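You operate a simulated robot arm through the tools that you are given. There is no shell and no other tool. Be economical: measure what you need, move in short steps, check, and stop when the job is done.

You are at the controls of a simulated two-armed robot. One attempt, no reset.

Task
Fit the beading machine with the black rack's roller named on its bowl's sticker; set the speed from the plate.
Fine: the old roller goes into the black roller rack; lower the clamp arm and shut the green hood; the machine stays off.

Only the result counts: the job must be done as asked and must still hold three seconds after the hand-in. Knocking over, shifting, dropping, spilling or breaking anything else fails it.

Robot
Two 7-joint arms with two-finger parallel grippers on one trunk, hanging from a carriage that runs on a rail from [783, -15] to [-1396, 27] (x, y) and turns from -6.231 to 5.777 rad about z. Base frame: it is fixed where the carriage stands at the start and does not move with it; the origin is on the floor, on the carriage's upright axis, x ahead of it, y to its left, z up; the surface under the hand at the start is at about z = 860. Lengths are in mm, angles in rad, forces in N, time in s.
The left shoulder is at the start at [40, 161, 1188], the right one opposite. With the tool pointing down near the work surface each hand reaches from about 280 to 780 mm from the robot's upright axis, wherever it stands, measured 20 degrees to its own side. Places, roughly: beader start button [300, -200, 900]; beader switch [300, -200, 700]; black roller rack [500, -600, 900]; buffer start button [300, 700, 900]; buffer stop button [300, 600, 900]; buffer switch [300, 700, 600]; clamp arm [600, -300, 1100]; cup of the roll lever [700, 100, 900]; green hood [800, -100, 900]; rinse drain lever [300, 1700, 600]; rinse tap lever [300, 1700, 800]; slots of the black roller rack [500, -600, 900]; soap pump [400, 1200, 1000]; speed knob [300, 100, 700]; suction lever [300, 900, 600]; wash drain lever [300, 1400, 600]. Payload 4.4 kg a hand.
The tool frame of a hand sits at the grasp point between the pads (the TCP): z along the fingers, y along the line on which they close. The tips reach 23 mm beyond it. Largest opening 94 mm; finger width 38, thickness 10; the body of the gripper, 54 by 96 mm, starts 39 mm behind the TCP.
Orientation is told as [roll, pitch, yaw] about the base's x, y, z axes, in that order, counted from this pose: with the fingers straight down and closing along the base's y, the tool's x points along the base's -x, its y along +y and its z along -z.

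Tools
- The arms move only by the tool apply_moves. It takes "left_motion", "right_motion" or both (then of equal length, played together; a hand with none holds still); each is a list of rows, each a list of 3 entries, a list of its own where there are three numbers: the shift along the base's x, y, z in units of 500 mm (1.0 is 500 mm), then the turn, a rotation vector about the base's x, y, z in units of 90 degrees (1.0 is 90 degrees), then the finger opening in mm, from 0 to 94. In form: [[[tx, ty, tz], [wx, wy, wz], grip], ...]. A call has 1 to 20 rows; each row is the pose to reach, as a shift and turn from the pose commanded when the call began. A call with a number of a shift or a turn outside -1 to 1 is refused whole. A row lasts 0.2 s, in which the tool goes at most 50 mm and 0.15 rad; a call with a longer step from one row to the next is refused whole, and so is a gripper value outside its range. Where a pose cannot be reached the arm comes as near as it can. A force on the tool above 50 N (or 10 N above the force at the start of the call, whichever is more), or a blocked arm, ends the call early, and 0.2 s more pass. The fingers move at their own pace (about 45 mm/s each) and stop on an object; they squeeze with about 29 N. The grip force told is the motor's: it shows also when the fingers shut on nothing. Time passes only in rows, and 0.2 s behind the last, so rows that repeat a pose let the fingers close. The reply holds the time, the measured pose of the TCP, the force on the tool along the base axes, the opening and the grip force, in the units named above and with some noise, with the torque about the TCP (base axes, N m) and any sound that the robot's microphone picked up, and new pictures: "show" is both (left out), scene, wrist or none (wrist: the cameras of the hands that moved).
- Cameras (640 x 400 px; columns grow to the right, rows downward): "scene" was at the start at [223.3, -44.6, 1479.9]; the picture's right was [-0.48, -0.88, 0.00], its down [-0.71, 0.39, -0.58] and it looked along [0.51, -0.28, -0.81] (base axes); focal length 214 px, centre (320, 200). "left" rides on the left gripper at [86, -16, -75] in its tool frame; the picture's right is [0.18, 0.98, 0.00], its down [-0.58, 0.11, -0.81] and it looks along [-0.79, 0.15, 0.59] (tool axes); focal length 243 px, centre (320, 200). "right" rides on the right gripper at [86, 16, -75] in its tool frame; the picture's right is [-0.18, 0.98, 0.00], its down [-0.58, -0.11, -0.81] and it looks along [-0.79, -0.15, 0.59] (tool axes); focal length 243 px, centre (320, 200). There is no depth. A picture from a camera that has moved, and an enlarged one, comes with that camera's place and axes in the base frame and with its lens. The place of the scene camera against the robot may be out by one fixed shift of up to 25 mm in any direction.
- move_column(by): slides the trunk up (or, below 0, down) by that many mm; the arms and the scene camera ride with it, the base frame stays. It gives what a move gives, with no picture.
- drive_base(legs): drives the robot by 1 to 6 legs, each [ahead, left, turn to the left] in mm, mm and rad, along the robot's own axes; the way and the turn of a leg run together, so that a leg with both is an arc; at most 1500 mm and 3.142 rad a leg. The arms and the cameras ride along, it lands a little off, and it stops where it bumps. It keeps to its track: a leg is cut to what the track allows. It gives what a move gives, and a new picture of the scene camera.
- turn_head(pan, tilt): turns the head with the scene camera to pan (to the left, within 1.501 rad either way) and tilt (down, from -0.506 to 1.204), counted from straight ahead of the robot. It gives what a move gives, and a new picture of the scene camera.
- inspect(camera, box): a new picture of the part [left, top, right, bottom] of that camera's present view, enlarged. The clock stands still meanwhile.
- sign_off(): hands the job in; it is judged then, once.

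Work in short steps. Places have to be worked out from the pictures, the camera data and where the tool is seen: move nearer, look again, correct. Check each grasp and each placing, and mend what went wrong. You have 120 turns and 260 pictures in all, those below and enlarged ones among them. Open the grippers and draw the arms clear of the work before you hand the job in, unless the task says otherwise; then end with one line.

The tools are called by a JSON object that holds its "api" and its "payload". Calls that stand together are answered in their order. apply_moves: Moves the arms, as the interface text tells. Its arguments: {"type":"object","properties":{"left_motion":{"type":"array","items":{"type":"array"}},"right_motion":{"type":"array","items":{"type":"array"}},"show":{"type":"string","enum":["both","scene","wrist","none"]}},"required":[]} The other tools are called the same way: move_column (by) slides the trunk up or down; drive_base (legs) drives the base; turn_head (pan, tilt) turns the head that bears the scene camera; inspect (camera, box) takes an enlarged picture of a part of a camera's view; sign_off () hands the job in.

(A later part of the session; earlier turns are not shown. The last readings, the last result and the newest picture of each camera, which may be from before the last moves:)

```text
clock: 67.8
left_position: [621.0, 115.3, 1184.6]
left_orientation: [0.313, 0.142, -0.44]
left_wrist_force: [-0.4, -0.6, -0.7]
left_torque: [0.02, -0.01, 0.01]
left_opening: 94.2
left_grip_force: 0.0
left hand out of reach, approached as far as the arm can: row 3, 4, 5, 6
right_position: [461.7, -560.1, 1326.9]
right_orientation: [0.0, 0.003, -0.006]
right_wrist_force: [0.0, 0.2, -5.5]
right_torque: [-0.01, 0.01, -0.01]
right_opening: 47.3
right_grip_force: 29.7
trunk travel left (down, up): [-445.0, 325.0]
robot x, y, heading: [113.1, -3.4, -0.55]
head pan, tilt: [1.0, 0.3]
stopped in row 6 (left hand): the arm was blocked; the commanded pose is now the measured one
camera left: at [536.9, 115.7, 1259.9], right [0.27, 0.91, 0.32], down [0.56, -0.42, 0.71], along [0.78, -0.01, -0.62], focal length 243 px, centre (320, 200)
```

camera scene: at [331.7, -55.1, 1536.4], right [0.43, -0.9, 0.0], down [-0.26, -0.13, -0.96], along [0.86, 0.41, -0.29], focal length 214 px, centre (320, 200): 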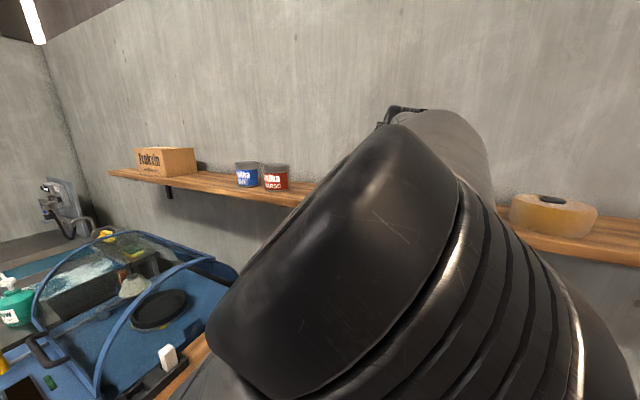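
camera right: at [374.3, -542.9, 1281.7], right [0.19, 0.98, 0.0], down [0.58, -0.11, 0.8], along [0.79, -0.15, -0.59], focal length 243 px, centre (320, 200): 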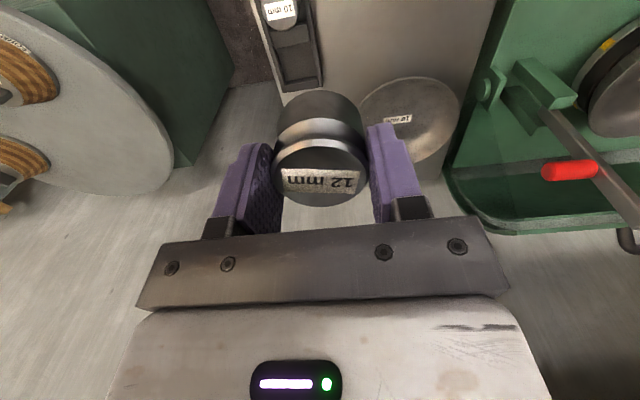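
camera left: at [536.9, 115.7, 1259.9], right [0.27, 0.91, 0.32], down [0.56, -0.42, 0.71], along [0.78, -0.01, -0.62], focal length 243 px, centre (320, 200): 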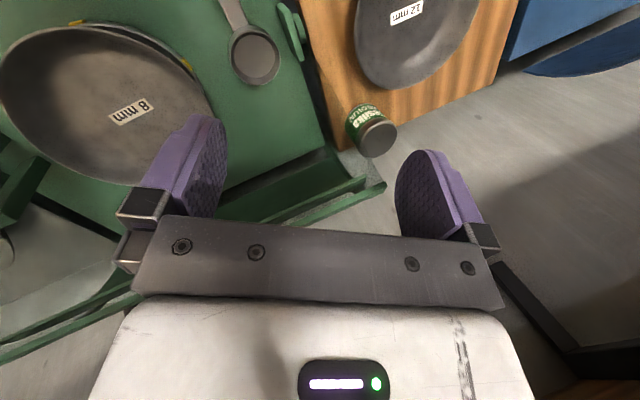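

The left hand is free above the machine, clear of the shelf. Now the right hand goes over the empty slot at about [554, −618].

{"api": "apply_moves", "payload": {"right_motion": [[[0.03, -0.02, -0.08], [0, 0, 0], 20], [[0.06, -0.04, -0.16], [0, 0, 0], 20], [[0.09, -0.06, -0.24], [0, 0, 0], 20], [[0.12, -0.08, -0.32], [0, 0, 0], 20], [[0.15, -0.1, -0.4], [0, 0, 0], 20], [[0.18, -0.116, -0.46], [0, 0, 0], 20], [[0.18, -0.116, -0.46], [0, 0, 0], 20]], "show": "wrist"}}

{"api": "turn_head", "payload": {"pan": -0.4, "tilt": 0.85}}

```text
clock: 69.4
left_position: [623.8, 115.2, 1184.1]
left_orientation: [0.311, 0.139, -0.443]
left_wrist_force: [-0.2, -0.8, -0.3]
left_torque: [0.01, 0.02, 0.02]
left_opening: 94.0
left_grip_force: 0.0
right_position: [492.3, -557.3, 1164.3]
right_orientation: [-0.001, 0.001, -0.005]
right_wrist_force: [-0.2, 1.2, -3.6]
right_torque: [0.01, 0.01, -0.03]
right_opening: 46.8
right_grip_force: 28.8
right hand out of reach, approached as far as the arm can: row 1, 2, 3, 4, 5, 6, 7
trunk travel left (down, up): [-445.0, 325.0]
robot x, y, heading: [110.6, -4.6, -0.555]
head pan, tilt: [1.0, 0.3]
camera right: at [406.2, -542.8, 1239.1], right [0.19, 0.98, 0.0], down [0.58, -0.11, 0.81], along [0.79, -0.15, -0.59], focal length 243 px, centre (320, 200)
```

right: 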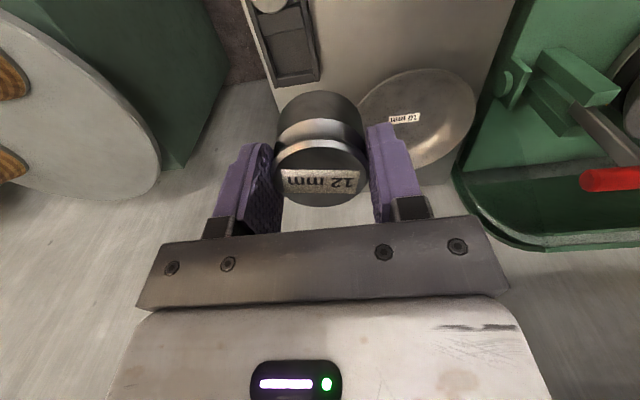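

```text
clock: 71.0
left_position: [621.5, 116.3, 1184.4]
left_orientation: [0.312, 0.139, -0.443]
left_wrist_force: [-0.3, -0.6, 0.0]
left_torque: [0.0, -0.02, 0.0]
left_opening: 94.1
left_grip_force: 0.1
right_position: [493.0, -558.0, 1165.0]
right_orientation: [0.002, 0.002, -0.006]
right_wrist_force: [0.6, -0.8, -3.8]
right_torque: [0.0, 0.03, -0.02]
right_opening: 47.0
right_grip_force: 29.5
trunk travel left (down, up): [-445.0, 325.0]
robot x, y, heading: [113.8, -0.6, -0.551]
head pan, tilt: [-0.4, 0.85]
camera scene: at [291.6, -159.4, 1607.4], right [-0.81, -0.58, 0.0], down [-0.44, 0.61, -0.66], along [0.38, -0.54, -0.75], focal length 214 px, centre (320, 200)
```

scene: 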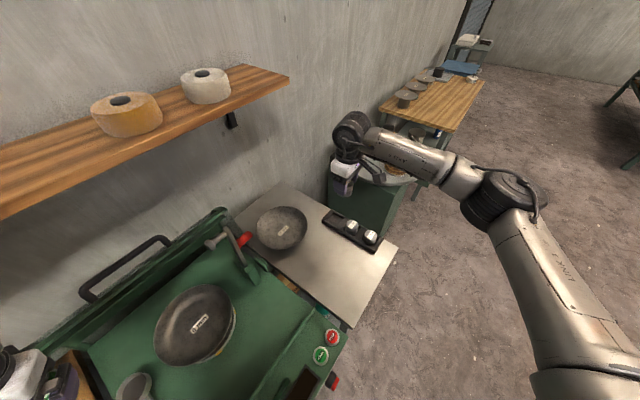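

The right arm is fully stretched, so I need the base closer. I lower the trunk 100 mm (the left hand then sits below shelf level) and creep 80 mm ahead along the rail.

{"api": "move_column", "payload": {"by": -100}}

{"api": "drive_base", "payload": {"legs": [[68, 42, 0]]}}

```text
clock: 72.3
left_position: [622.9, 115.6, 1085.7]
left_orientation: [0.314, 0.141, -0.442]
left_wrist_force: [0.1, -0.8, 0.1]
left_torque: [0.01, 0.02, -0.03]
left_opening: 93.9
left_grip_force: 0.1
right_position: [493.3, -557.9, 1064.6]
right_orientation: [0.0, 0.003, -0.005]
right_wrist_force: [0.2, -0.1, -5.2]
right_torque: [0.0, 0.0, 0.02]
right_opening: 46.8
right_grip_force: 29.2
trunk travel left (down, up): [-345.0, 425.0]
robot x, y, heading: [111.0, -1.6, -0.548]
head pan, tilt: [-0.4, 0.85]
```

```text
clock: 73.5
left_position: [701.4, 118.3, 1084.5]
left_orientation: [0.305, 0.147, -0.428]
left_wrist_force: [-0.6, -0.5, -0.1]
left_torque: [0.01, 0.02, 0.0]
left_opening: 93.8
left_grip_force: 0.0
right_position: [575.8, -559.6, 1063.2]
right_orientation: [0.0, 0.002, -0.005]
right_wrist_force: [-0.5, 0.5, -4.9]
right_torque: [0.0, 0.03, 0.0]
right_opening: 47.0
right_grip_force: 28.8
trunk travel left (down, up): [-345.0, 425.0]
robot x, y, heading: [191.7, -1.1, -0.545]
head pan, tilt: [-0.4, 0.85]
stopped in leg 1: the force on the tool passed its limit at 55 N (the readings are from after the stop); the commanded pose is now the measured one
camera scene: at [374.0, -160.8, 1507.3], right [-0.81, -0.58, 0.0], down [-0.44, 0.61, -0.66], along [0.38, -0.54, -0.75], focal length 214 px, centre (320, 200)
```

scene: 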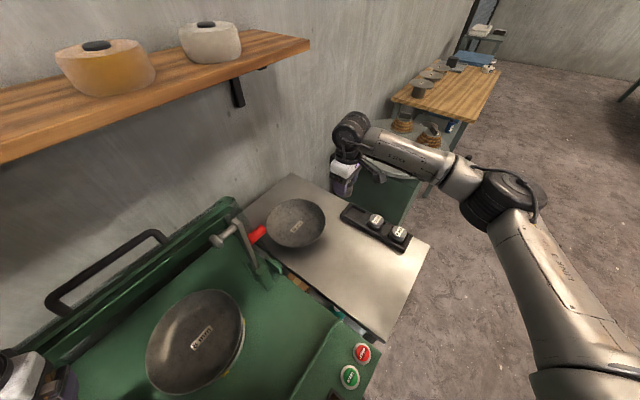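

A tool force limit tripped at 55 N right at the end of the drive; I check what the left hand touched.

{"api": "inspect", "payload": {"camera": "left", "box": [0, 0, 640, 400]}}

{"api": "turn_head", "payload": {"pan": 0.7, "tilt": 0.8}}

```text
1.00 times, centred on (320, 200) of left (not enlarged: the box is as wide or as high as the picture)
camera zoom: at [616.7, 115.6, 1160.6], right [0.26, 0.91, 0.32], down [0.57, -0.41, 0.71], along [0.78, 0.0, -0.63], focal length 243 px, centre (320, 200)
```

zoom: 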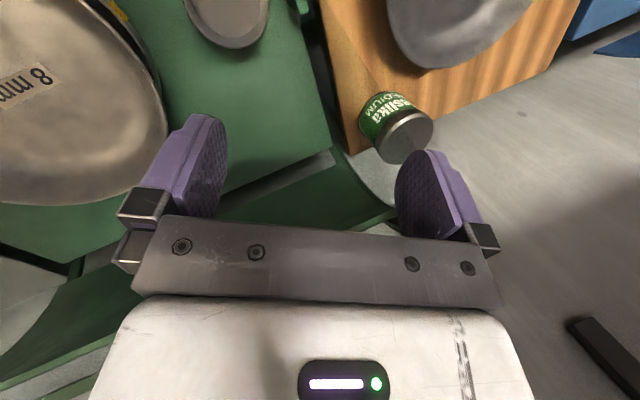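

```text
clock: 74.8
left_position: [702.3, 117.1, 1083.4]
left_orientation: [0.306, 0.147, -0.43]
left_wrist_force: [-0.2, 0.2, -0.4]
left_torque: [-0.01, 0.01, 0.01]
left_opening: 93.9
left_grip_force: 0.0
right_position: [574.2, -558.4, 1065.6]
right_orientation: [0.002, 0.003, -0.004]
right_wrist_force: [-0.9, 0.6, -4.8]
right_torque: [-0.01, 0.01, 0.0]
right_opening: 46.7
right_grip_force: 29.8
trunk travel left (down, up): [-345.0, 425.0]
robot x, y, heading: [192.8, -3.0, -0.553]
head pan, tilt: [0.7, 0.799]
camera scene: at [408.5, -85.3, 1511.4], right [0.15, -0.99, 0.0], down [-0.71, -0.11, -0.7], along [0.69, 0.1, -0.72], focal length 214 px, centre (320, 200)
```

scene: 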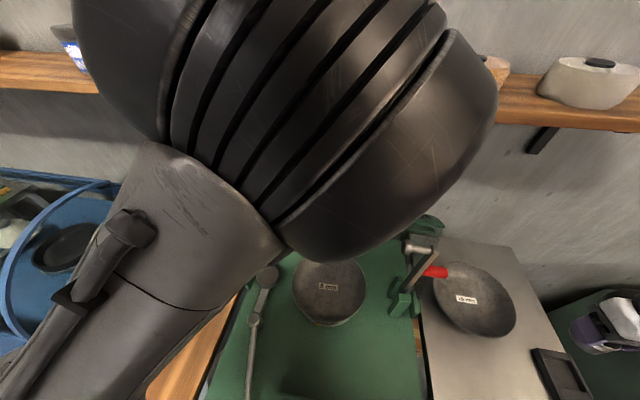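

The contact was probably the gripper's back against the raised hood; all forces are now zero. I leave the left hand still and bring the right hand above the empty slot.

{"api": "apply_moves", "payload": {"right_motion": [[[-0.02, -0.05, 0], [0, 0, 0], 20], [[-0.04, -0.1, 0], [0, 0, 0], 20], [[-0.05, -0.116, 0], [0, 0, 0], 20], [[-0.05, -0.116, 0], [0, 0, 0], 20]], "show": "wrist"}}

{"api": "turn_head", "payload": {"pan": -0.3, "tilt": 0.95}}

{"api": "inspect", "payload": {"camera": "right", "box": [180, 0, 500, 200]}}

```text
clock: 75.8
left_position: [695.0, 114.3, 1079.4]
left_orientation: [0.305, 0.151, -0.43]
left_wrist_force: [-2.3, -0.5, -1.3]
left_torque: [0.05, -0.11, -0.05]
left_opening: 94.0
left_grip_force: 0.1
right_position: [500.4, -581.7, 1077.7]
right_orientation: [-0.004, 0.009, -0.005]
right_wrist_force: [-2.0, 0.1, -4.8]
right_torque: [0.02, -0.06, 0.0]
right_opening: 46.7
right_grip_force: 29.3
right hand out of reach, approached as far as the arm can: row 1, 2, 3, 4
trunk travel left (down, up): [-345.0, 425.0]
robot x, y, heading: [191.3, -2.7, -0.553]
head pan, tilt: [0.7, 0.799]
camera right: at [414.9, -565.4, 1153.0], right [0.19, 0.98, -0.01], down [0.59, -0.11, 0.8], along [0.79, -0.16, -0.6], focal length 243 px, centre (320, 200)
```

right: 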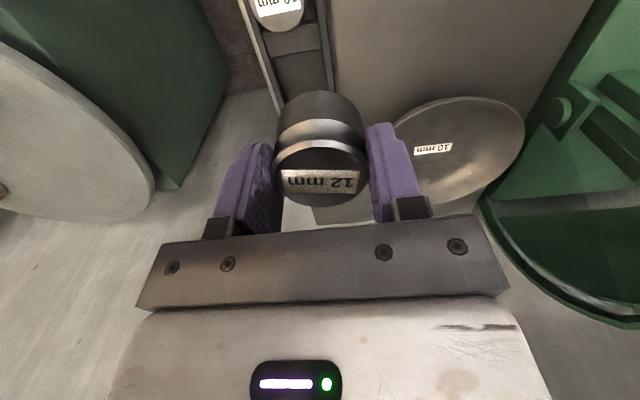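

```text
clock: 77.1
left_position: [703.0, 116.7, 1083.3]
left_orientation: [0.308, 0.145, -0.43]
left_wrist_force: [0.5, -0.2, -1.2]
left_torque: [0.02, 0.03, 0.03]
left_opening: 94.0
left_grip_force: 0.1
right_position: [511.3, -577.0, 1079.0]
right_orientation: [0.0, 0.003, -0.004]
right_wrist_force: [0.5, 0.1, -4.6]
right_torque: [-0.02, 0.01, -0.01]
right_opening: 46.9
right_grip_force: 28.5
trunk travel left (down, up): [-345.0, 425.0]
robot x, y, heading: [194.4, -3.6, -0.555]
head pan, tilt: [-0.3, 0.949]
camera scene: at [376.6, -151.9, 1499.9], right [-0.75, -0.66, 0.0], down [-0.54, 0.61, -0.58], along [0.38, -0.44, -0.81], focal length 214 px, centre (320, 200)
```

scene: 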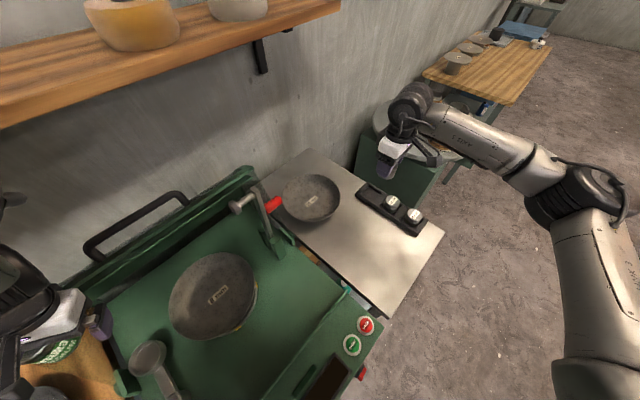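

```text
2.00 times, centred on (340, 100) of right
camera zoom: at [424.2, -561.7, 1153.1], right [0.19, 0.98, 0.0], down [0.58, -0.11, 0.81], along [0.79, -0.15, -0.59], focal length 485 px, centre (280, 400)
```

zoom: 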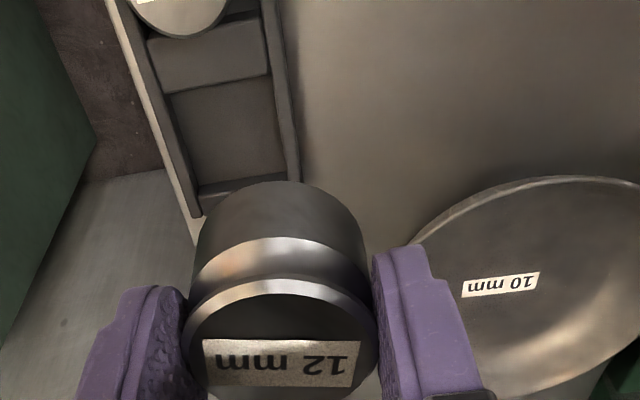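

The wrist view puts the empty slot's centre near [546, −617]. The limit seems to come from the wrist's yaw, so I let the hand turn back to its natural yaw (rollers are round) while moving there.

{"api": "apply_moves", "payload": {"right_motion": [[[0, 0, 0], [0, 0, -0.08], 20], [[0, 0, 0], [0, 0, -0.16], 20], [[0.01, -0.02, 0], [0, 0, -0.24], 20], [[0.03, -0.04, 0], [0, 0, -0.32], 20], [[0.05, -0.06, 0], [0, 0, -0.38], 20], [[0.07, -0.08, -0.02], [0, 0, -0.38], 20], [[0.07, -0.08, -0.04], [0, 0, -0.38], 20]], "show": "wrist"}}

```text
clock: 78.7
left_position: [701.5, 117.1, 1083.7]
left_orientation: [0.306, 0.148, -0.427]
left_wrist_force: [0.0, 0.5, -0.2]
left_torque: [0.01, -0.02, 0.02]
left_opening: 94.1
left_grip_force: 0.0
right_position: [542.3, -621.8, 1057.6]
right_orientation: [-0.002, 0.001, -0.601]
right_wrist_force: [0.0, -0.7, -4.0]
right_torque: [0.02, 0.04, 0.02]
right_opening: 47.0
right_grip_force: 29.1
trunk travel left (down, up): [-345.0, 425.0]
robot x, y, heading: [193.6, -6.1, -0.547]
head pan, tilt: [-0.3, 0.949]
camera right: at [481.1, -561.1, 1132.0], right [0.71, 0.71, 0.0], down [0.42, -0.42, 0.81], along [0.57, -0.57, -0.59], focal length 243 px, centre (320, 200)
```

right: 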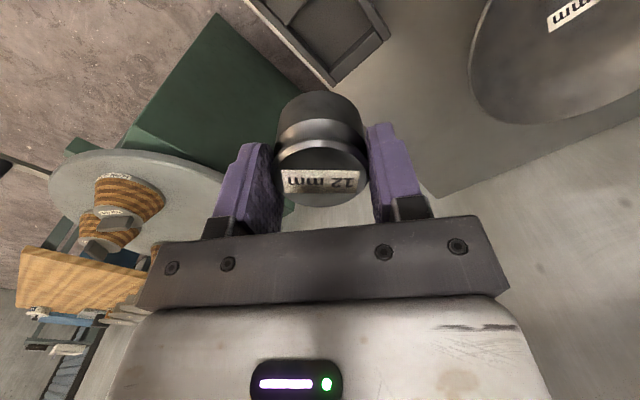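

The hand now follows. I enlarge the slot to fix its centre and walls.

{"api": "inspect", "payload": {"camera": "right", "box": [230, 0, 430, 125]}}

{"api": "inspect", "payload": {"camera": "scene", "box": [340, 130, 460, 205]}}

```text
3.20 times, centred on (330, 62) of right
camera zoom: at [481.1, -561.1, 1132.0], right [0.71, 0.71, 0.0], down [0.42, -0.42, 0.81], along [0.57, -0.57, -0.59], focal length 776 px, centre (288, 640)
```

zoom: 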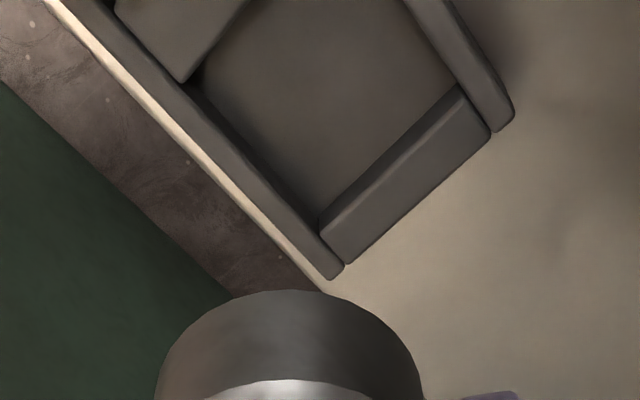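

```text
5.33 times, centred on (400, 168) of scene
camera zoom: at [376.5, -151.8, 1499.8], right [-0.75, -0.66, 0.0], down [-0.54, 0.61, -0.58], along [0.38, -0.44, -0.81], focal length 1144 px, centre (-107, 373)
```

zoom: 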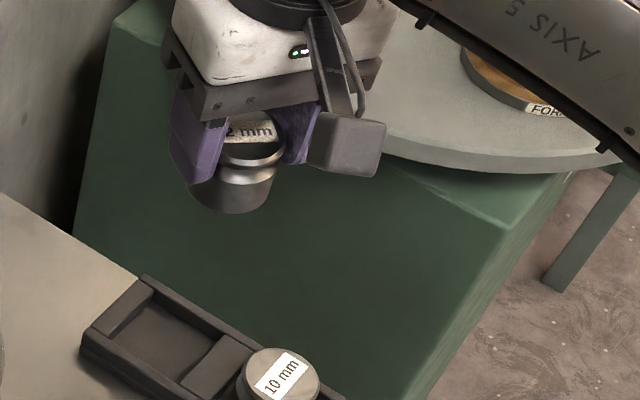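

Slot floor works out as about 53 mm square, centred near [549, −614], floor z ≈ 868. I move the roller over it and come down to just above the rack.

{"api": "apply_moves", "payload": {"right_motion": [[[0.014, 0.016, -0.04], [0, 0, 0], 20], [[0.014, 0.016, -0.1], [0, 0, 0], 20], [[0.014, 0.016, -0.16], [0, 0, 0], 20], [[0.014, 0.016, -0.21], [0, 0, 0], 20], [[0.014, 0.016, -0.21], [0, 0, 0], 20]], "show": "wrist"}}

{"api": "inspect", "payload": {"camera": "scene", "box": [340, 150, 436, 210]}}

```text
clock: 79.9
left_position: [701.1, 117.2, 1083.5]
left_orientation: [0.307, 0.147, -0.43]
left_wrist_force: [-0.2, -0.5, -0.4]
left_torque: [0.02, 0.0, 0.01]
left_opening: 94.1
left_grip_force: 0.1
right_position: [546.0, -613.4, 952.9]
right_orientation: [-0.002, 0.001, -0.6]
right_wrist_force: [-0.2, -1.1, -4.6]
right_torque: [0.02, 0.0, 0.01]
right_opening: 46.9
right_grip_force: 29.4
trunk travel left (down, up): [-345.0, 425.0]
robot x, y, heading: [195.1, -2.1, -0.548]
head pan, tilt: [-0.3, 0.949]
camera right: at [484.4, -552.9, 1027.2], right [0.71, 0.71, 0.0], down [0.42, -0.42, 0.81], along [0.57, -0.57, -0.59], focal length 243 px, centre (320, 200)
```

right: 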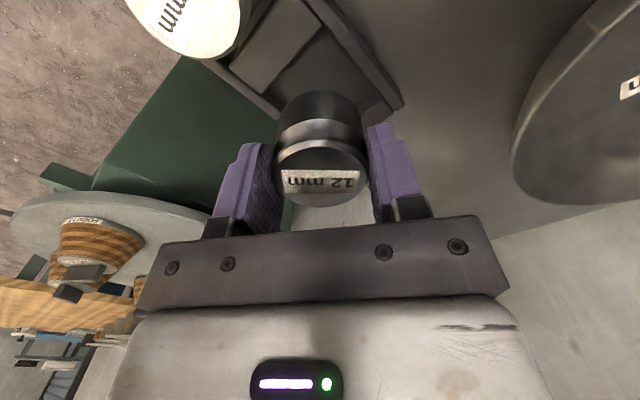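

```text
6.67 times, centred on (388, 180) of scene
camera zoom: at [376.8, -152.0, 1499.9], right [-0.75, -0.66, 0.0], down [-0.54, 0.61, -0.58], along [0.38, -0.44, -0.81], focal length 1430 px, centre (-133, 333)
```

zoom: 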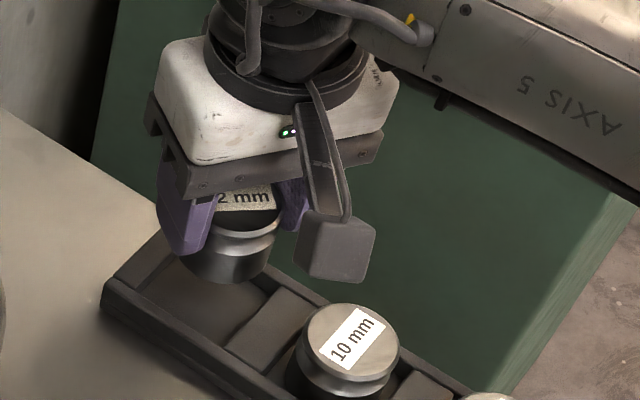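

Nearly there; I enlarge the wrist view to check the lateral alignment before the last descent.

{"api": "inspect", "payload": {"camera": "right", "box": [220, 0, 428, 130]}}

```text
3.08 times, centred on (324, 65) of right
camera zoom: at [484.4, -552.9, 1027.2], right [0.71, 0.71, 0.0], down [0.42, -0.42, 0.81], along [0.57, -0.57, -0.59], focal length 746 px, centre (308, 615)
```

zoom: 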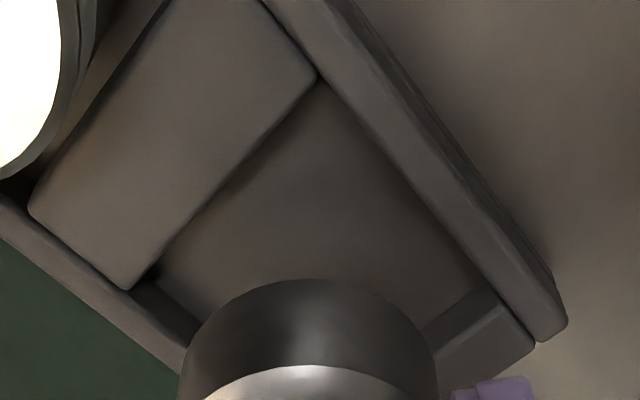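

All corners give the slot centre at about [549.5, −614.5]. I descend in small steps until contact.

{"api": "apply_moves", "payload": {"right_motion": [[[0.004, -0.002, -0.02], [0, 0, 0], 20], [[0.004, -0.002, -0.04], [0, 0, 0], 20], [[0.004, -0.002, -0.04], [0, 0, 0], 20]], "show": "none"}}

{"api": "inspect", "payload": {"camera": "scene", "box": [340, 150, 436, 210]}}

```text
clock: 80.7
left_position: [702.5, 116.8, 1084.1]
left_orientation: [0.307, 0.148, -0.431]
left_wrist_force: [-1.0, -0.2, -0.6]
left_torque: [-0.01, 0.02, 0.0]
left_opening: 94.0
left_grip_force: 0.0
right_position: [548.8, -614.9, 930.7]
right_orientation: [0.001, 0.001, -0.601]
right_wrist_force: [0.5, -0.2, -5.1]
right_torque: [-0.05, 0.02, -0.04]
right_opening: 47.0
right_grip_force: 28.7
trunk travel left (down, up): [-345.0, 425.0]
robot x, y, heading: [188.6, 0.0, -0.555]
head pan, tilt: [-0.3, 0.949]
```

```text
6.67 times, centred on (388, 180) of scene
camera zoom: at [376.7, -151.9, 1499.9], right [-0.75, -0.66, 0.0], down [-0.54, 0.61, -0.58], along [0.38, -0.44, -0.81], focal length 1430 px, centre (-133, 333)
```

zoom: 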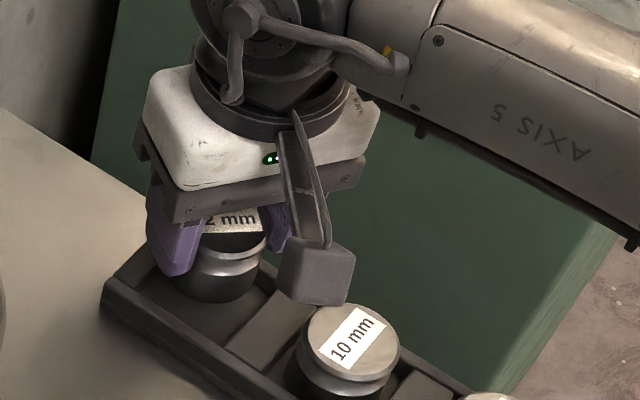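

Aligned. Now the last descent, watching the force.

{"api": "apply_moves", "payload": {"right_motion": [[[0.001, 0, -0.01], [0, 0, 0], 20], [[0.001, 0, -0.018], [0, 0, 0], 20], [[0.001, 0, -0.026], [0, 0, 0], 20], [[0.001, 0, -0.034], [0, 0, 0], 20], [[0.001, 0, -0.034], [0, 0, 0], 20]], "show": "wrist"}}

{"api": "inspect", "payload": {"camera": "scene", "box": [340, 150, 436, 210]}}

```text
clock: 81.9
left_position: [703.5, 115.0, 1085.3]
left_orientation: [0.307, 0.145, -0.43]
left_wrist_force: [0.1, 0.2, 0.0]
left_torque: [0.0, 0.0, 0.0]
left_opening: 94.0
left_grip_force: 0.1
right_position: [554.7, -618.6, 917.7]
right_orientation: [0.0, -0.002, -0.602]
right_wrist_force: [-3.8, 1.0, 21.8]
right_torque: [-0.18, -0.04, 0.0]
right_opening: 46.4
right_grip_force: 28.8
trunk travel left (down, up): [-345.0, 425.0]
robot x, y, heading: [198.0, -2.0, -0.555]
head pan, tilt: [-0.3, 0.949]
camera right: at [491.7, -556.7, 992.2], right [0.71, 0.71, 0.0], down [0.42, -0.42, 0.81], along [0.57, -0.57, -0.59], focal length 243 px, centre (320, 200)
```

right: 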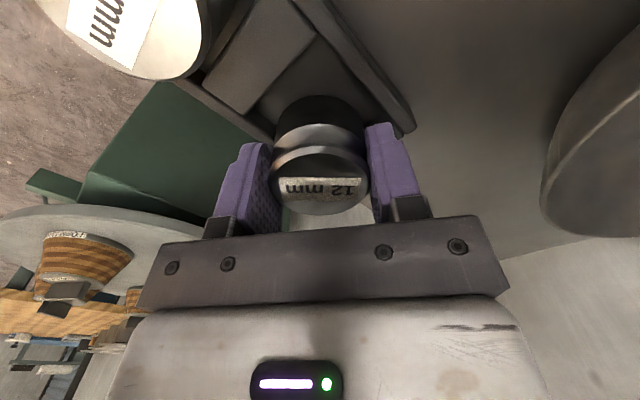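

```text
6.67 times, centred on (388, 180) of scene
camera zoom: at [377.2, -153.2, 1500.4], right [-0.75, -0.66, 0.0], down [-0.54, 0.61, -0.58], along [0.38, -0.44, -0.81], focal length 1430 px, centre (-133, 333)
```

zoom: 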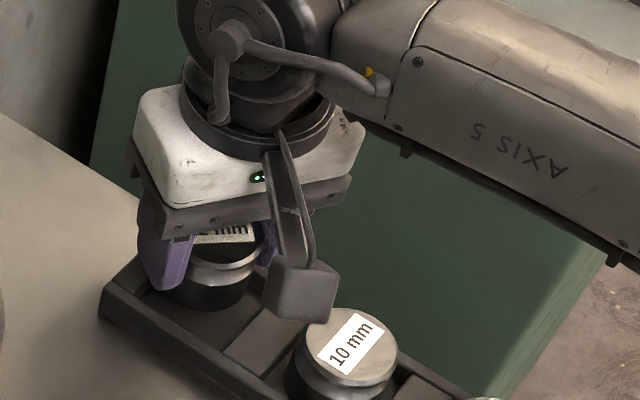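

Contact at z 918 with the bottom at about floor level, so the roller is inside the slot. I ease the pressure and open.

{"api": "apply_moves", "payload": {"right_motion": [[[0, 0, 0.006], [0, 0, 0], 40], [[0, 0, 0.006], [0, 0, 0], 52], [[0, 0, 0.006], [0, 0, 0], 62], [[0, 0, 0.006], [0, 0, 0], 70], [[0, 0, 0.02], [0, 0, 0], 70], [[0, 0, 0.06], [0, 0, 0], 70], [[0, 0, 0.12], [0, 0, 0], 70], [[0, 0, 0.2], [0, 0, 0], 70]], "show": "wrist"}}

{"api": "inspect", "payload": {"camera": "scene", "box": [340, 150, 452, 220]}}

```text
clock: 83.7
left_position: [703.6, 115.9, 1084.9]
left_orientation: [0.308, 0.144, -0.429]
left_wrist_force: [0.3, -0.3, 0.5]
left_torque: [0.03, 0.01, -0.01]
left_opening: 93.8
left_grip_force: 0.1
right_position: [554.6, -619.8, 1017.6]
right_orientation: [-0.002, 0.002, -0.602]
right_wrist_force: [-0.6, -0.6, -0.4]
right_torque: [0.01, -0.02, 0.02]
right_opening: 70.1
right_grip_force: 0.1
trunk travel left (down, up): [-345.0, 425.0]
robot x, y, heading: [193.7, -4.0, -0.552]
head pan, tilt: [-0.3, 0.949]
camera right: at [492.1, -558.0, 1092.7], right [0.71, 0.71, 0.0], down [0.42, -0.42, 0.81], along [0.57, -0.57, -0.59], focal length 243 px, centre (320, 200)
```

right: 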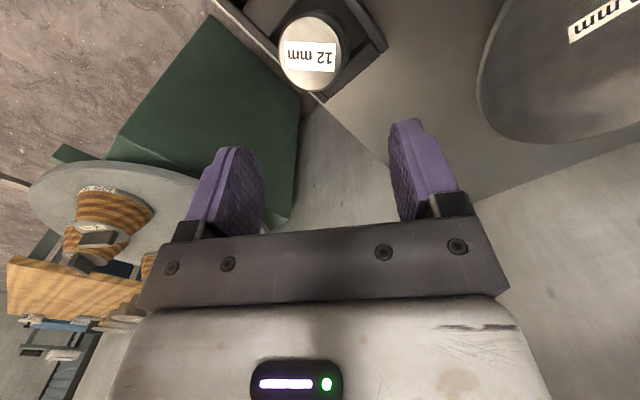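

```text
5.71 times, centred on (396, 185) of scene
camera zoom: at [377.0, -152.5, 1500.0], right [-0.75, -0.66, 0.0], down [-0.54, 0.61, -0.58], along [0.38, -0.44, -0.81], focal length 1226 px, centre (-114, 286)
```

zoom: 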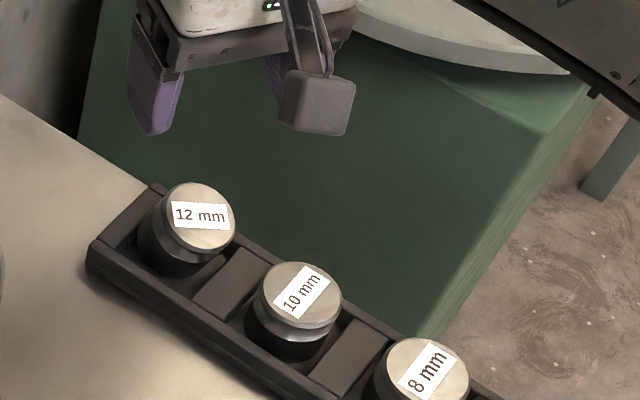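

The 12 mm roller stands in its slot. I check that it is fully seated.

{"api": "inspect", "payload": {"camera": "right", "box": [220, 0, 412, 120]}}

{"api": "inspect", "payload": {"camera": "scene", "box": [350, 170, 430, 220]}}

```text
3.33 times, centred on (316, 60) of right
camera zoom: at [492.1, -558.0, 1092.7], right [0.71, 0.71, 0.0], down [0.42, -0.42, 0.81], along [0.57, -0.57, -0.59], focal length 809 px, centre (333, 667)
```

zoom: 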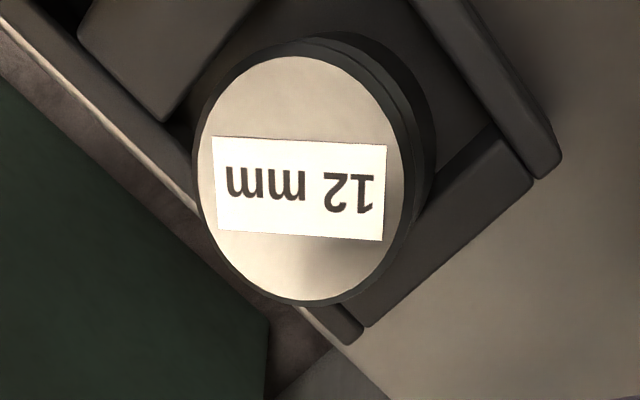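

```text
8.00 times, centred on (390, 195) of scene
camera zoom: at [377.0, -152.5, 1500.0], right [-0.75, -0.66, 0.0], down [-0.54, 0.61, -0.58], along [0.38, -0.44, -0.81], focal length 1716 px, centre (-240, 240)
```

zoom: 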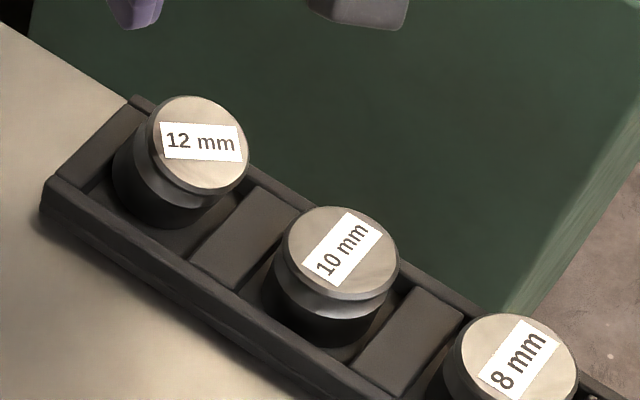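

The roller leans: its top is near [538, −614] and its foot seems to rest on the slot's end block. I regrip it, which straightens it, and lift it to set it down again.

{"api": "apply_moves", "payload": {"right_motion": [[[-0.012, 0.008, -0.05], [0, 0, 0], 80], [[-0.024, 0.01, -0.1], [0, 0, 0], 80], [[-0.024, 0.01, -0.15], [0, 0, 0], 80], [[-0.024, 0.01, -0.19], [0, 0, 0], 80], [[-0.024, 0.01, -0.19], [0, 0, 0], 80]], "show": "wrist"}}

{"api": "inspect", "payload": {"camera": "scene", "box": [350, 160, 430, 210]}}

```text
clock: 84.9
left_position: [703.1, 116.6, 1083.7]
left_orientation: [0.308, 0.145, -0.43]
left_wrist_force: [0.4, -0.4, 0.7]
left_torque: [-0.01, 0.0, 0.01]
left_opening: 93.9
left_grip_force: 0.2
right_position: [540.4, -612.2, 923.5]
right_orientation: [-0.002, 0.002, -0.602]
right_wrist_force: [0.4, 0.3, 0.0]
right_torque: [0.0, 0.01, 0.02]
right_opening: 79.7
right_grip_force: 0.0
trunk travel left (down, up): [-345.0, 425.0]
robot x, y, heading: [192.9, -4.0, -0.555]
head pan, tilt: [-0.3, 0.949]
camera right: at [478.3, -550.6, 997.0], right [0.71, 0.71, 0.0], down [0.42, -0.42, 0.81], along [0.57, -0.57, -0.59], focal length 243 px, centre (320, 200)
```

right: 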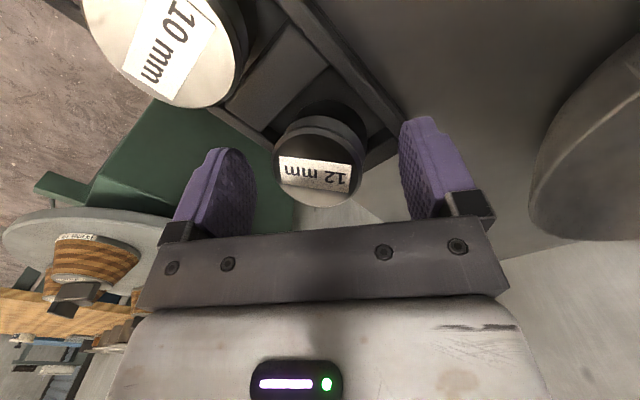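

```text
8.00 times, centred on (390, 185) of scene
camera zoom: at [376.8, -152.2, 1500.0], right [-0.75, -0.66, 0.0], down [-0.54, 0.61, -0.58], along [0.38, -0.44, -0.81], focal length 1716 px, centre (-240, 320)
```

zoom: 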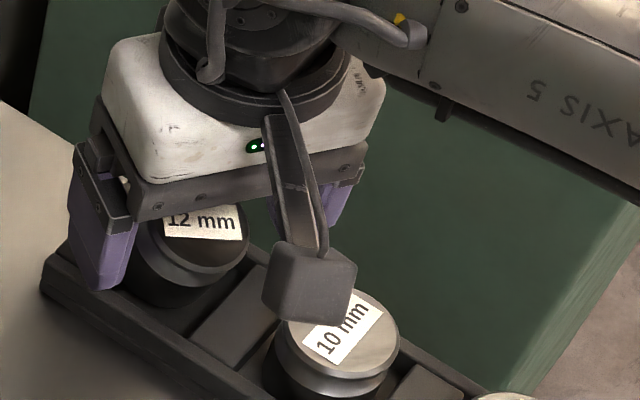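

The top is centred between the fingers and the lean lies along the closing line, so closing will right it. I close, then lift 30 mm.

{"api": "apply_moves", "payload": {"right_motion": [[[0, 0, 0], [0, 0, 0], 65], [[0, 0, 0], [0, 0, 0], 55], [[0, 0, 0], [0, 0, 0], 45], [[0, 0, 0], [0, 0, 0], 30], [[0, 0, 0], [0, 0, 0], 20], [[0, 0, 0.02], [0, 0, 0], 20], [[0, 0, 0.04], [0, 0, 0], 20], [[0, 0, 0.07], [0, 0, 0], 20], [[0, 0, 0.07], [0, 0, 0], 20]], "show": "wrist"}}

{"api": "inspect", "payload": {"camera": "right", "box": [220, 0, 428, 130]}}

{"api": "inspect", "payload": {"camera": "scene", "box": [350, 160, 430, 210]}}

```text
clock: 86.9
left_position: [702.8, 116.8, 1083.5]
left_orientation: [0.31, 0.146, -0.429]
left_wrist_force: [-0.5, -0.2, -0.6]
left_torque: [0.0, 0.0, 0.0]
left_opening: 94.3
left_grip_force: 0.0
right_position: [537.6, -610.2, 956.0]
right_orientation: [-0.001, 0.005, -0.6]
right_wrist_force: [-0.3, -1.2, -5.3]
right_torque: [0.02, 0.04, 0.02]
right_opening: 47.3
right_grip_force: 29.0
trunk travel left (down, up): [-345.0, 425.0]
robot x, y, heading: [194.2, -2.3, -0.545]
head pan, tilt: [-0.3, 0.949]
camera right: at [476.1, -549.1, 1030.7], right [0.71, 0.71, 0.0], down [0.42, -0.42, 0.8], along [0.57, -0.57, -0.59], focal length 243 px, centre (320, 200)
```

right: 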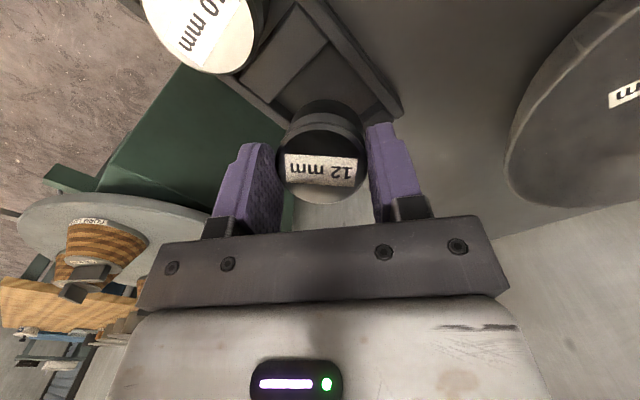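

```text
3.08 times, centred on (324, 65) of right
camera zoom: at [476.1, -549.1, 1030.7], right [0.71, 0.71, 0.0], down [0.42, -0.42, 0.8], along [0.57, -0.57, -0.59], focal length 746 px, centre (308, 615)
```

zoom: 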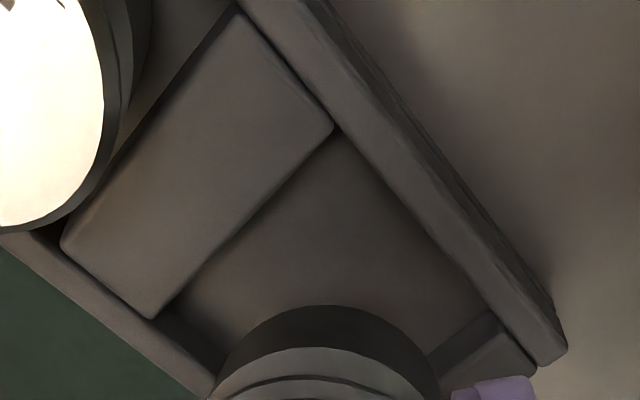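

```text
8.00 times, centred on (390, 185) of scene
camera zoom: at [376.6, -151.7, 1499.8], right [-0.75, -0.66, 0.0], down [-0.54, 0.61, -0.58], along [0.38, -0.44, -0.81], focal length 1716 px, centre (-240, 320)
```

zoom: 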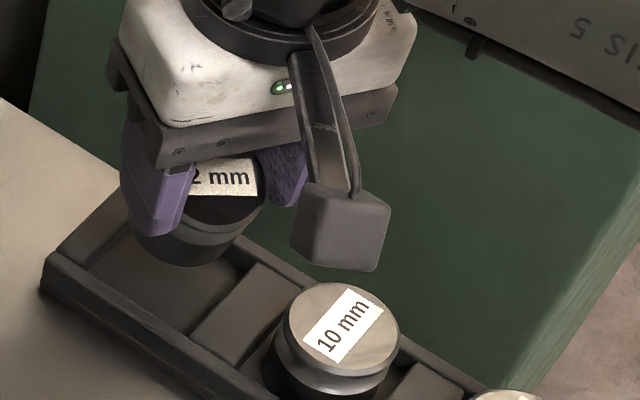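

The roller is now gripped again but seems tilted about the closing axis. I enlarge it to measure the tilt.

{"api": "inspect", "payload": {"camera": "right", "box": [240, 85, 400, 215]}}

{"api": "inspect", "payload": {"camera": "scene", "box": [358, 165, 398, 200]}}

```text
3.08 times, centred on (320, 150) of right
camera zoom: at [476.1, -549.1, 1030.7], right [0.71, 0.71, 0.0], down [0.42, -0.42, 0.8], along [0.57, -0.57, -0.59], focal length 746 px, centre (320, 354)
```

zoom: 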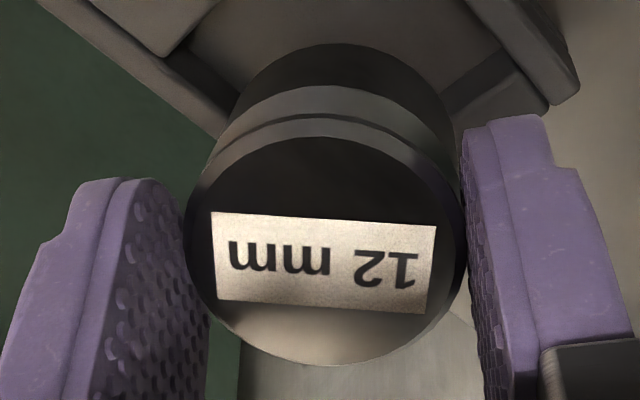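

```text
11.43 times, centred on (378, 182) of scene
camera zoom: at [376.6, -151.7, 1499.8], right [-0.75, -0.66, 0.0], down [-0.54, 0.61, -0.58], along [0.38, -0.44, -0.81], focal length 2451 px, centre (-343, 400)
```

zoom: 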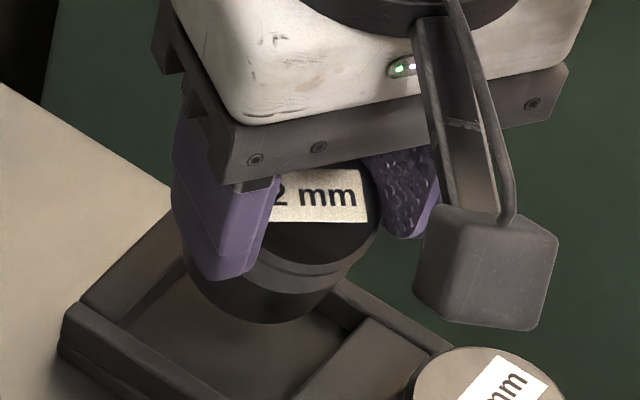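

Its top leans about 11° towards the camera side. I turn the hand by the same angle about the closing axis so the roller hangs upright, and move it over the slot centre.

{"api": "apply_moves", "payload": {"right_motion": [[[0.008, -0.004, 0.01], [0.034, 0.05, 0], 20], [[0.016, -0.006, 0.01], [0.068, 0.1, 0], 20], [[0.022, -0.008, 0.01], [0.068, 0.1, 0], 20], [[0.022, -0.008, 0.01], [0.068, 0.1, 0], 20]], "show": "none"}}

{"api": "inspect", "payload": {"camera": "right", "box": [220, 0, 420, 215]}}

{"api": "inspect", "payload": {"camera": "scene", "box": [358, 165, 398, 200]}}

```text
clock: 87.9
left_position: [702.1, 115.7, 1084.5]
left_orientation: [0.309, 0.146, -0.427]
left_wrist_force: [0.4, 0.5, 0.7]
left_torque: [0.0, 0.0, 0.02]
left_opening: 94.4
left_grip_force: 0.1
right_position: [549.7, -614.6, 961.3]
right_orientation: [-0.001, 0.192, -0.601]
right_wrist_force: [0.1, -0.2, -5.0]
right_torque: [-0.01, -0.01, -0.01]
right_opening: 46.9
right_grip_force: 28.6
trunk travel left (down, up): [-345.0, 425.0]
robot x, y, heading: [195.3, -3.7, -0.553]
head pan, tilt: [-0.3, 0.949]
```

```text
1.86 times, centred on (320, 108) of right
camera zoom: at [501.6, -562.6, 1051.0], right [0.7, 0.71, -0.04], down [0.54, -0.5, 0.68], along [0.46, -0.5, -0.73], focal length 451 px, centre (320, 372)
```

zoom: 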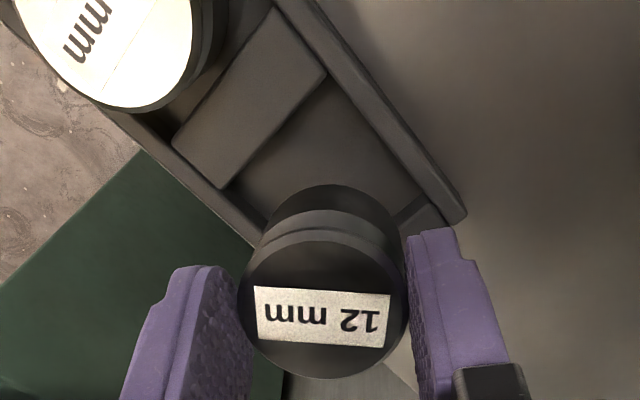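

```text
11.43 times, centred on (378, 182) of scene
camera zoom: at [376.6, -151.8, 1499.9], right [-0.75, -0.66, 0.0], down [-0.54, 0.61, -0.58], along [0.38, -0.44, -0.81], focal length 2451 px, centre (-343, 400)
```

zoom: 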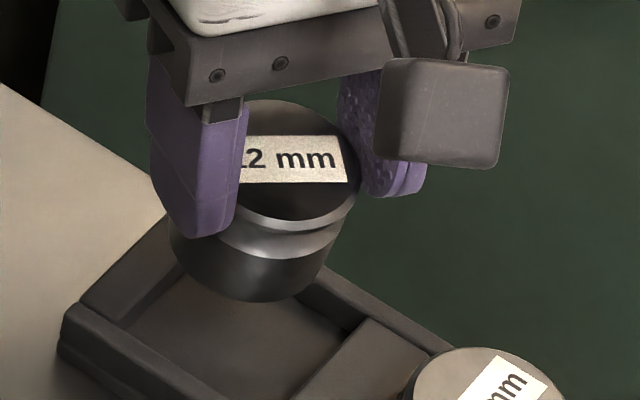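

The roller hangs upright now and is centred left-right. I lower it to just above the floor to judge the fore-aft gap.

{"api": "apply_moves", "payload": {"right_motion": [[[0, 0, -0.02], [0, 0, 0], 20], [[0, -0.002, -0.04], [0, 0, 0], 20], [[0, -0.002, -0.054], [0, 0, 0], 20], [[0, -0.002, -0.054], [0, 0, 0], 20]], "show": "none"}}

{"api": "inspect", "payload": {"camera": "right", "box": [240, 40, 400, 140]}}

{"api": "inspect", "payload": {"camera": "scene", "box": [358, 170, 398, 205]}}

```text
clock: 88.9
left_position: [702.1, 117.0, 1083.6]
left_orientation: [0.306, 0.146, -0.429]
left_wrist_force: [0.4, 0.2, -0.5]
left_torque: [0.03, 0.0, -0.02]
left_opening: 94.2
left_grip_force: 0.0
right_position: [551.0, -616.8, 935.3]
right_orientation: [-0.002, 0.193, -0.6]
right_wrist_force: [-0.9, -0.1, -3.9]
right_torque: [0.03, 0.04, 0.0]
right_opening: 47.1
right_grip_force: 29.1
trunk travel left (down, up): [-345.0, 425.0]
robot x, y, heading: [197.2, -6.1, -0.553]
head pan, tilt: [-0.3, 0.949]
```

```text
4.00 times, centred on (320, 90) of right
camera zoom: at [502.1, -563.6, 1024.1], right [0.7, 0.71, -0.04], down [0.54, -0.5, 0.68], along [0.46, -0.5, -0.73], focal length 970 px, centre (320, 640)
```

zoom: 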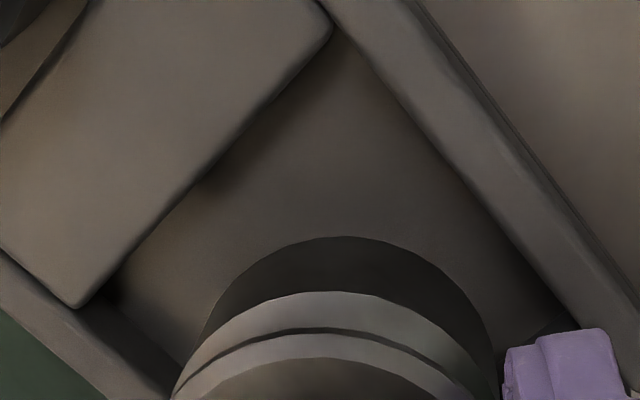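

```text
11.43 times, centred on (378, 188) of scene
camera zoom: at [376.6, -151.9, 1499.9], right [-0.75, -0.66, 0.0], down [-0.54, 0.61, -0.58], along [0.38, -0.44, -0.81], focal length 2451 px, centre (-343, 343)
```

zoom: 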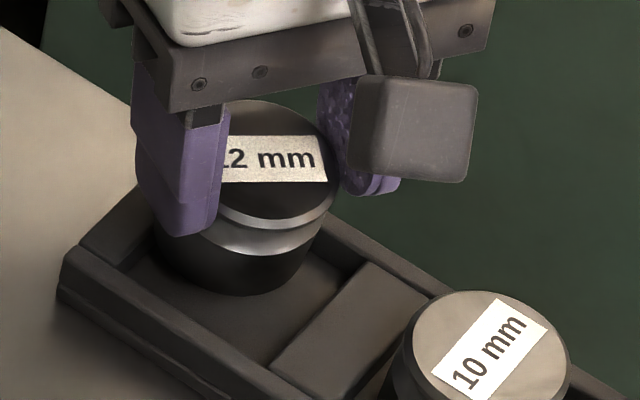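

The roller seems about 5 mm too far towards the slot's far corner. I shift it by (−4, +3) mm and lower it gently to light contact.

{"api": "apply_moves", "payload": {"right_motion": [[[-0.009, 0.006, 0], [0, 0, 0], 20], [[-0.009, 0.006, -0.014], [0, 0, 0], 20], [[-0.009, 0.006, -0.026], [0, 0, 0], 20], [[-0.009, 0.006, -0.034], [0, 0, 0], 20], [[-0.009, 0.006, -0.034], [0, 0, 0], 20]], "show": "none"}}

{"api": "inspect", "payload": {"camera": "right", "box": [240, 40, 400, 140]}}

{"api": "inspect", "payload": {"camera": "scene", "box": [358, 170, 398, 205]}}

```text
clock: 90.1
left_position: [702.9, 116.4, 1085.1]
left_orientation: [0.305, 0.146, -0.429]
left_wrist_force: [-0.7, -0.2, 0.0]
left_torque: [-0.01, 0.02, -0.01]
left_opening: 94.2
left_grip_force: 0.0
right_position: [548.1, -613.6, 919.0]
right_orientation: [-0.001, 0.19, -0.6]
right_wrist_force: [-0.3, 3.4, 17.4]
right_torque: [0.43, 0.35, -0.01]
right_opening: 46.9
right_grip_force: 28.7
trunk travel left (down, up): [-345.0, 425.0]
robot x, y, heading: [191.9, -1.9, -0.552]
head pan, tilt: [-0.3, 0.949]
```

```text
4.00 times, centred on (320, 90) of right
camera zoom: at [499.0, -561.1, 1008.2], right [0.7, 0.71, -0.03], down [0.53, -0.5, 0.68], along [0.47, -0.5, -0.73], focal length 970 px, centre (320, 640)
```

zoom: 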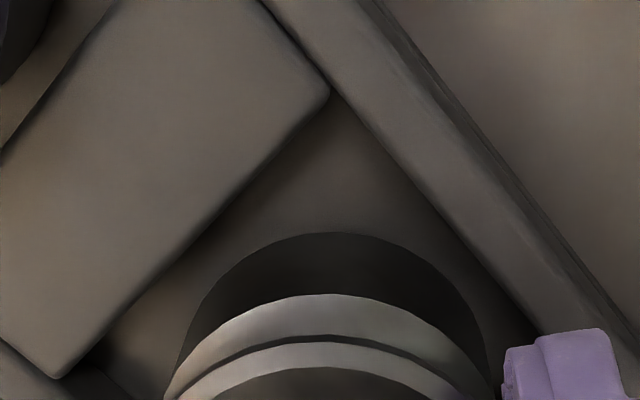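

```text
11.43 times, centred on (378, 188) of scene
camera zoom: at [377.3, -152.5, 1500.4], right [-0.75, -0.66, 0.0], down [-0.54, 0.61, -0.58], along [0.38, -0.44, -0.81], focal length 2451 px, centre (-343, 343)
```

zoom: 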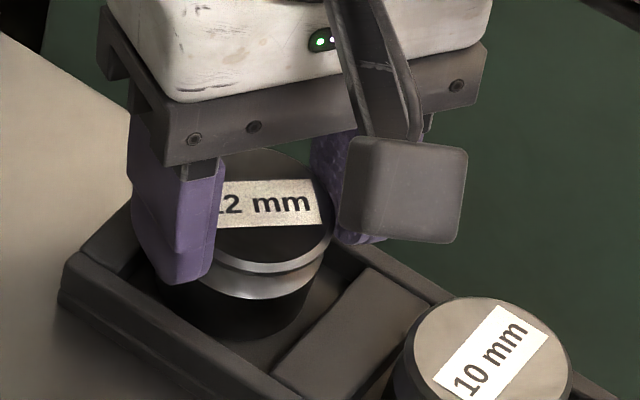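

Contact at z 919 and the position now matches the slot centre within about 2 mm. I ease up slightly and release.

{"api": "apply_moves", "payload": {"right_motion": [[[0, 0, 0.004], [0, 0, 0], 40], [[0, 0, 0.004], [0, 0, 0], 52], [[0, 0, 0.004], [0, 0, 0], 62], [[0, 0, 0.004], [0, 0, 0], 72], [[0, 0, 0.03], [0, 0, 0], 74], [[0, 0, 0.08], [0, 0, 0], 74], [[0, 0, 0.15], [0, 0, 0], 74], [[0, 0, 0.2], [0, 0, 0], 74]], "show": "none"}}

{"api": "inspect", "payload": {"camera": "right", "box": [200, 0, 440, 150]}}

{"api": "inspect", "payload": {"camera": "scene", "box": [350, 170, 430, 220]}}

```text
clock: 91.9
left_position: [702.7, 116.4, 1083.9]
left_orientation: [0.307, 0.145, -0.43]
left_wrist_force: [0.1, -0.3, -0.5]
left_torque: [-0.03, -0.01, -0.01]
left_opening: 94.1
left_grip_force: 0.0
right_position: [547.3, -612.6, 1016.5]
right_orientation: [-0.001, 0.191, -0.601]
right_wrist_force: [-0.7, -0.5, 0.3]
right_torque: [0.0, -0.01, 0.0]
right_opening: 74.0
right_grip_force: 0.1
trunk travel left (down, up): [-345.0, 425.0]
robot x, y, heading: [193.7, -4.1, -0.554]
head pan, tilt: [-0.3, 0.949]
```

```text
2.67 times, centred on (320, 75) of right
camera zoom: at [498.1, -561.0, 1105.8], right [0.7, 0.71, -0.04], down [0.54, -0.5, 0.68], along [0.46, -0.5, -0.73], focal length 647 px, centre (320, 533)
```

zoom: 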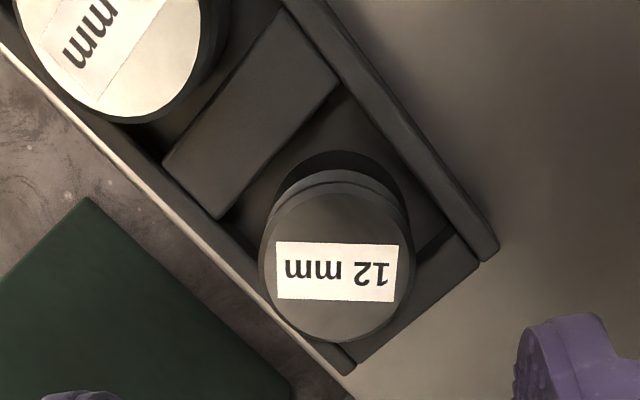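

```text
8.00 times, centred on (390, 195) of scene
camera zoom: at [376.9, -152.1, 1499.9], right [-0.75, -0.66, 0.0], down [-0.54, 0.61, -0.58], along [0.38, -0.44, -0.81], focal length 1716 px, centre (-240, 240)
```

zoom: 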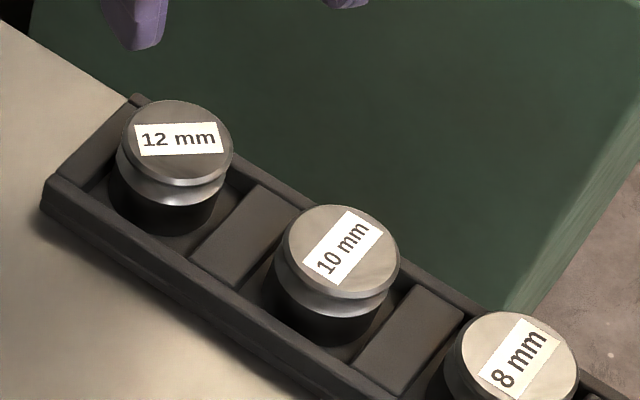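

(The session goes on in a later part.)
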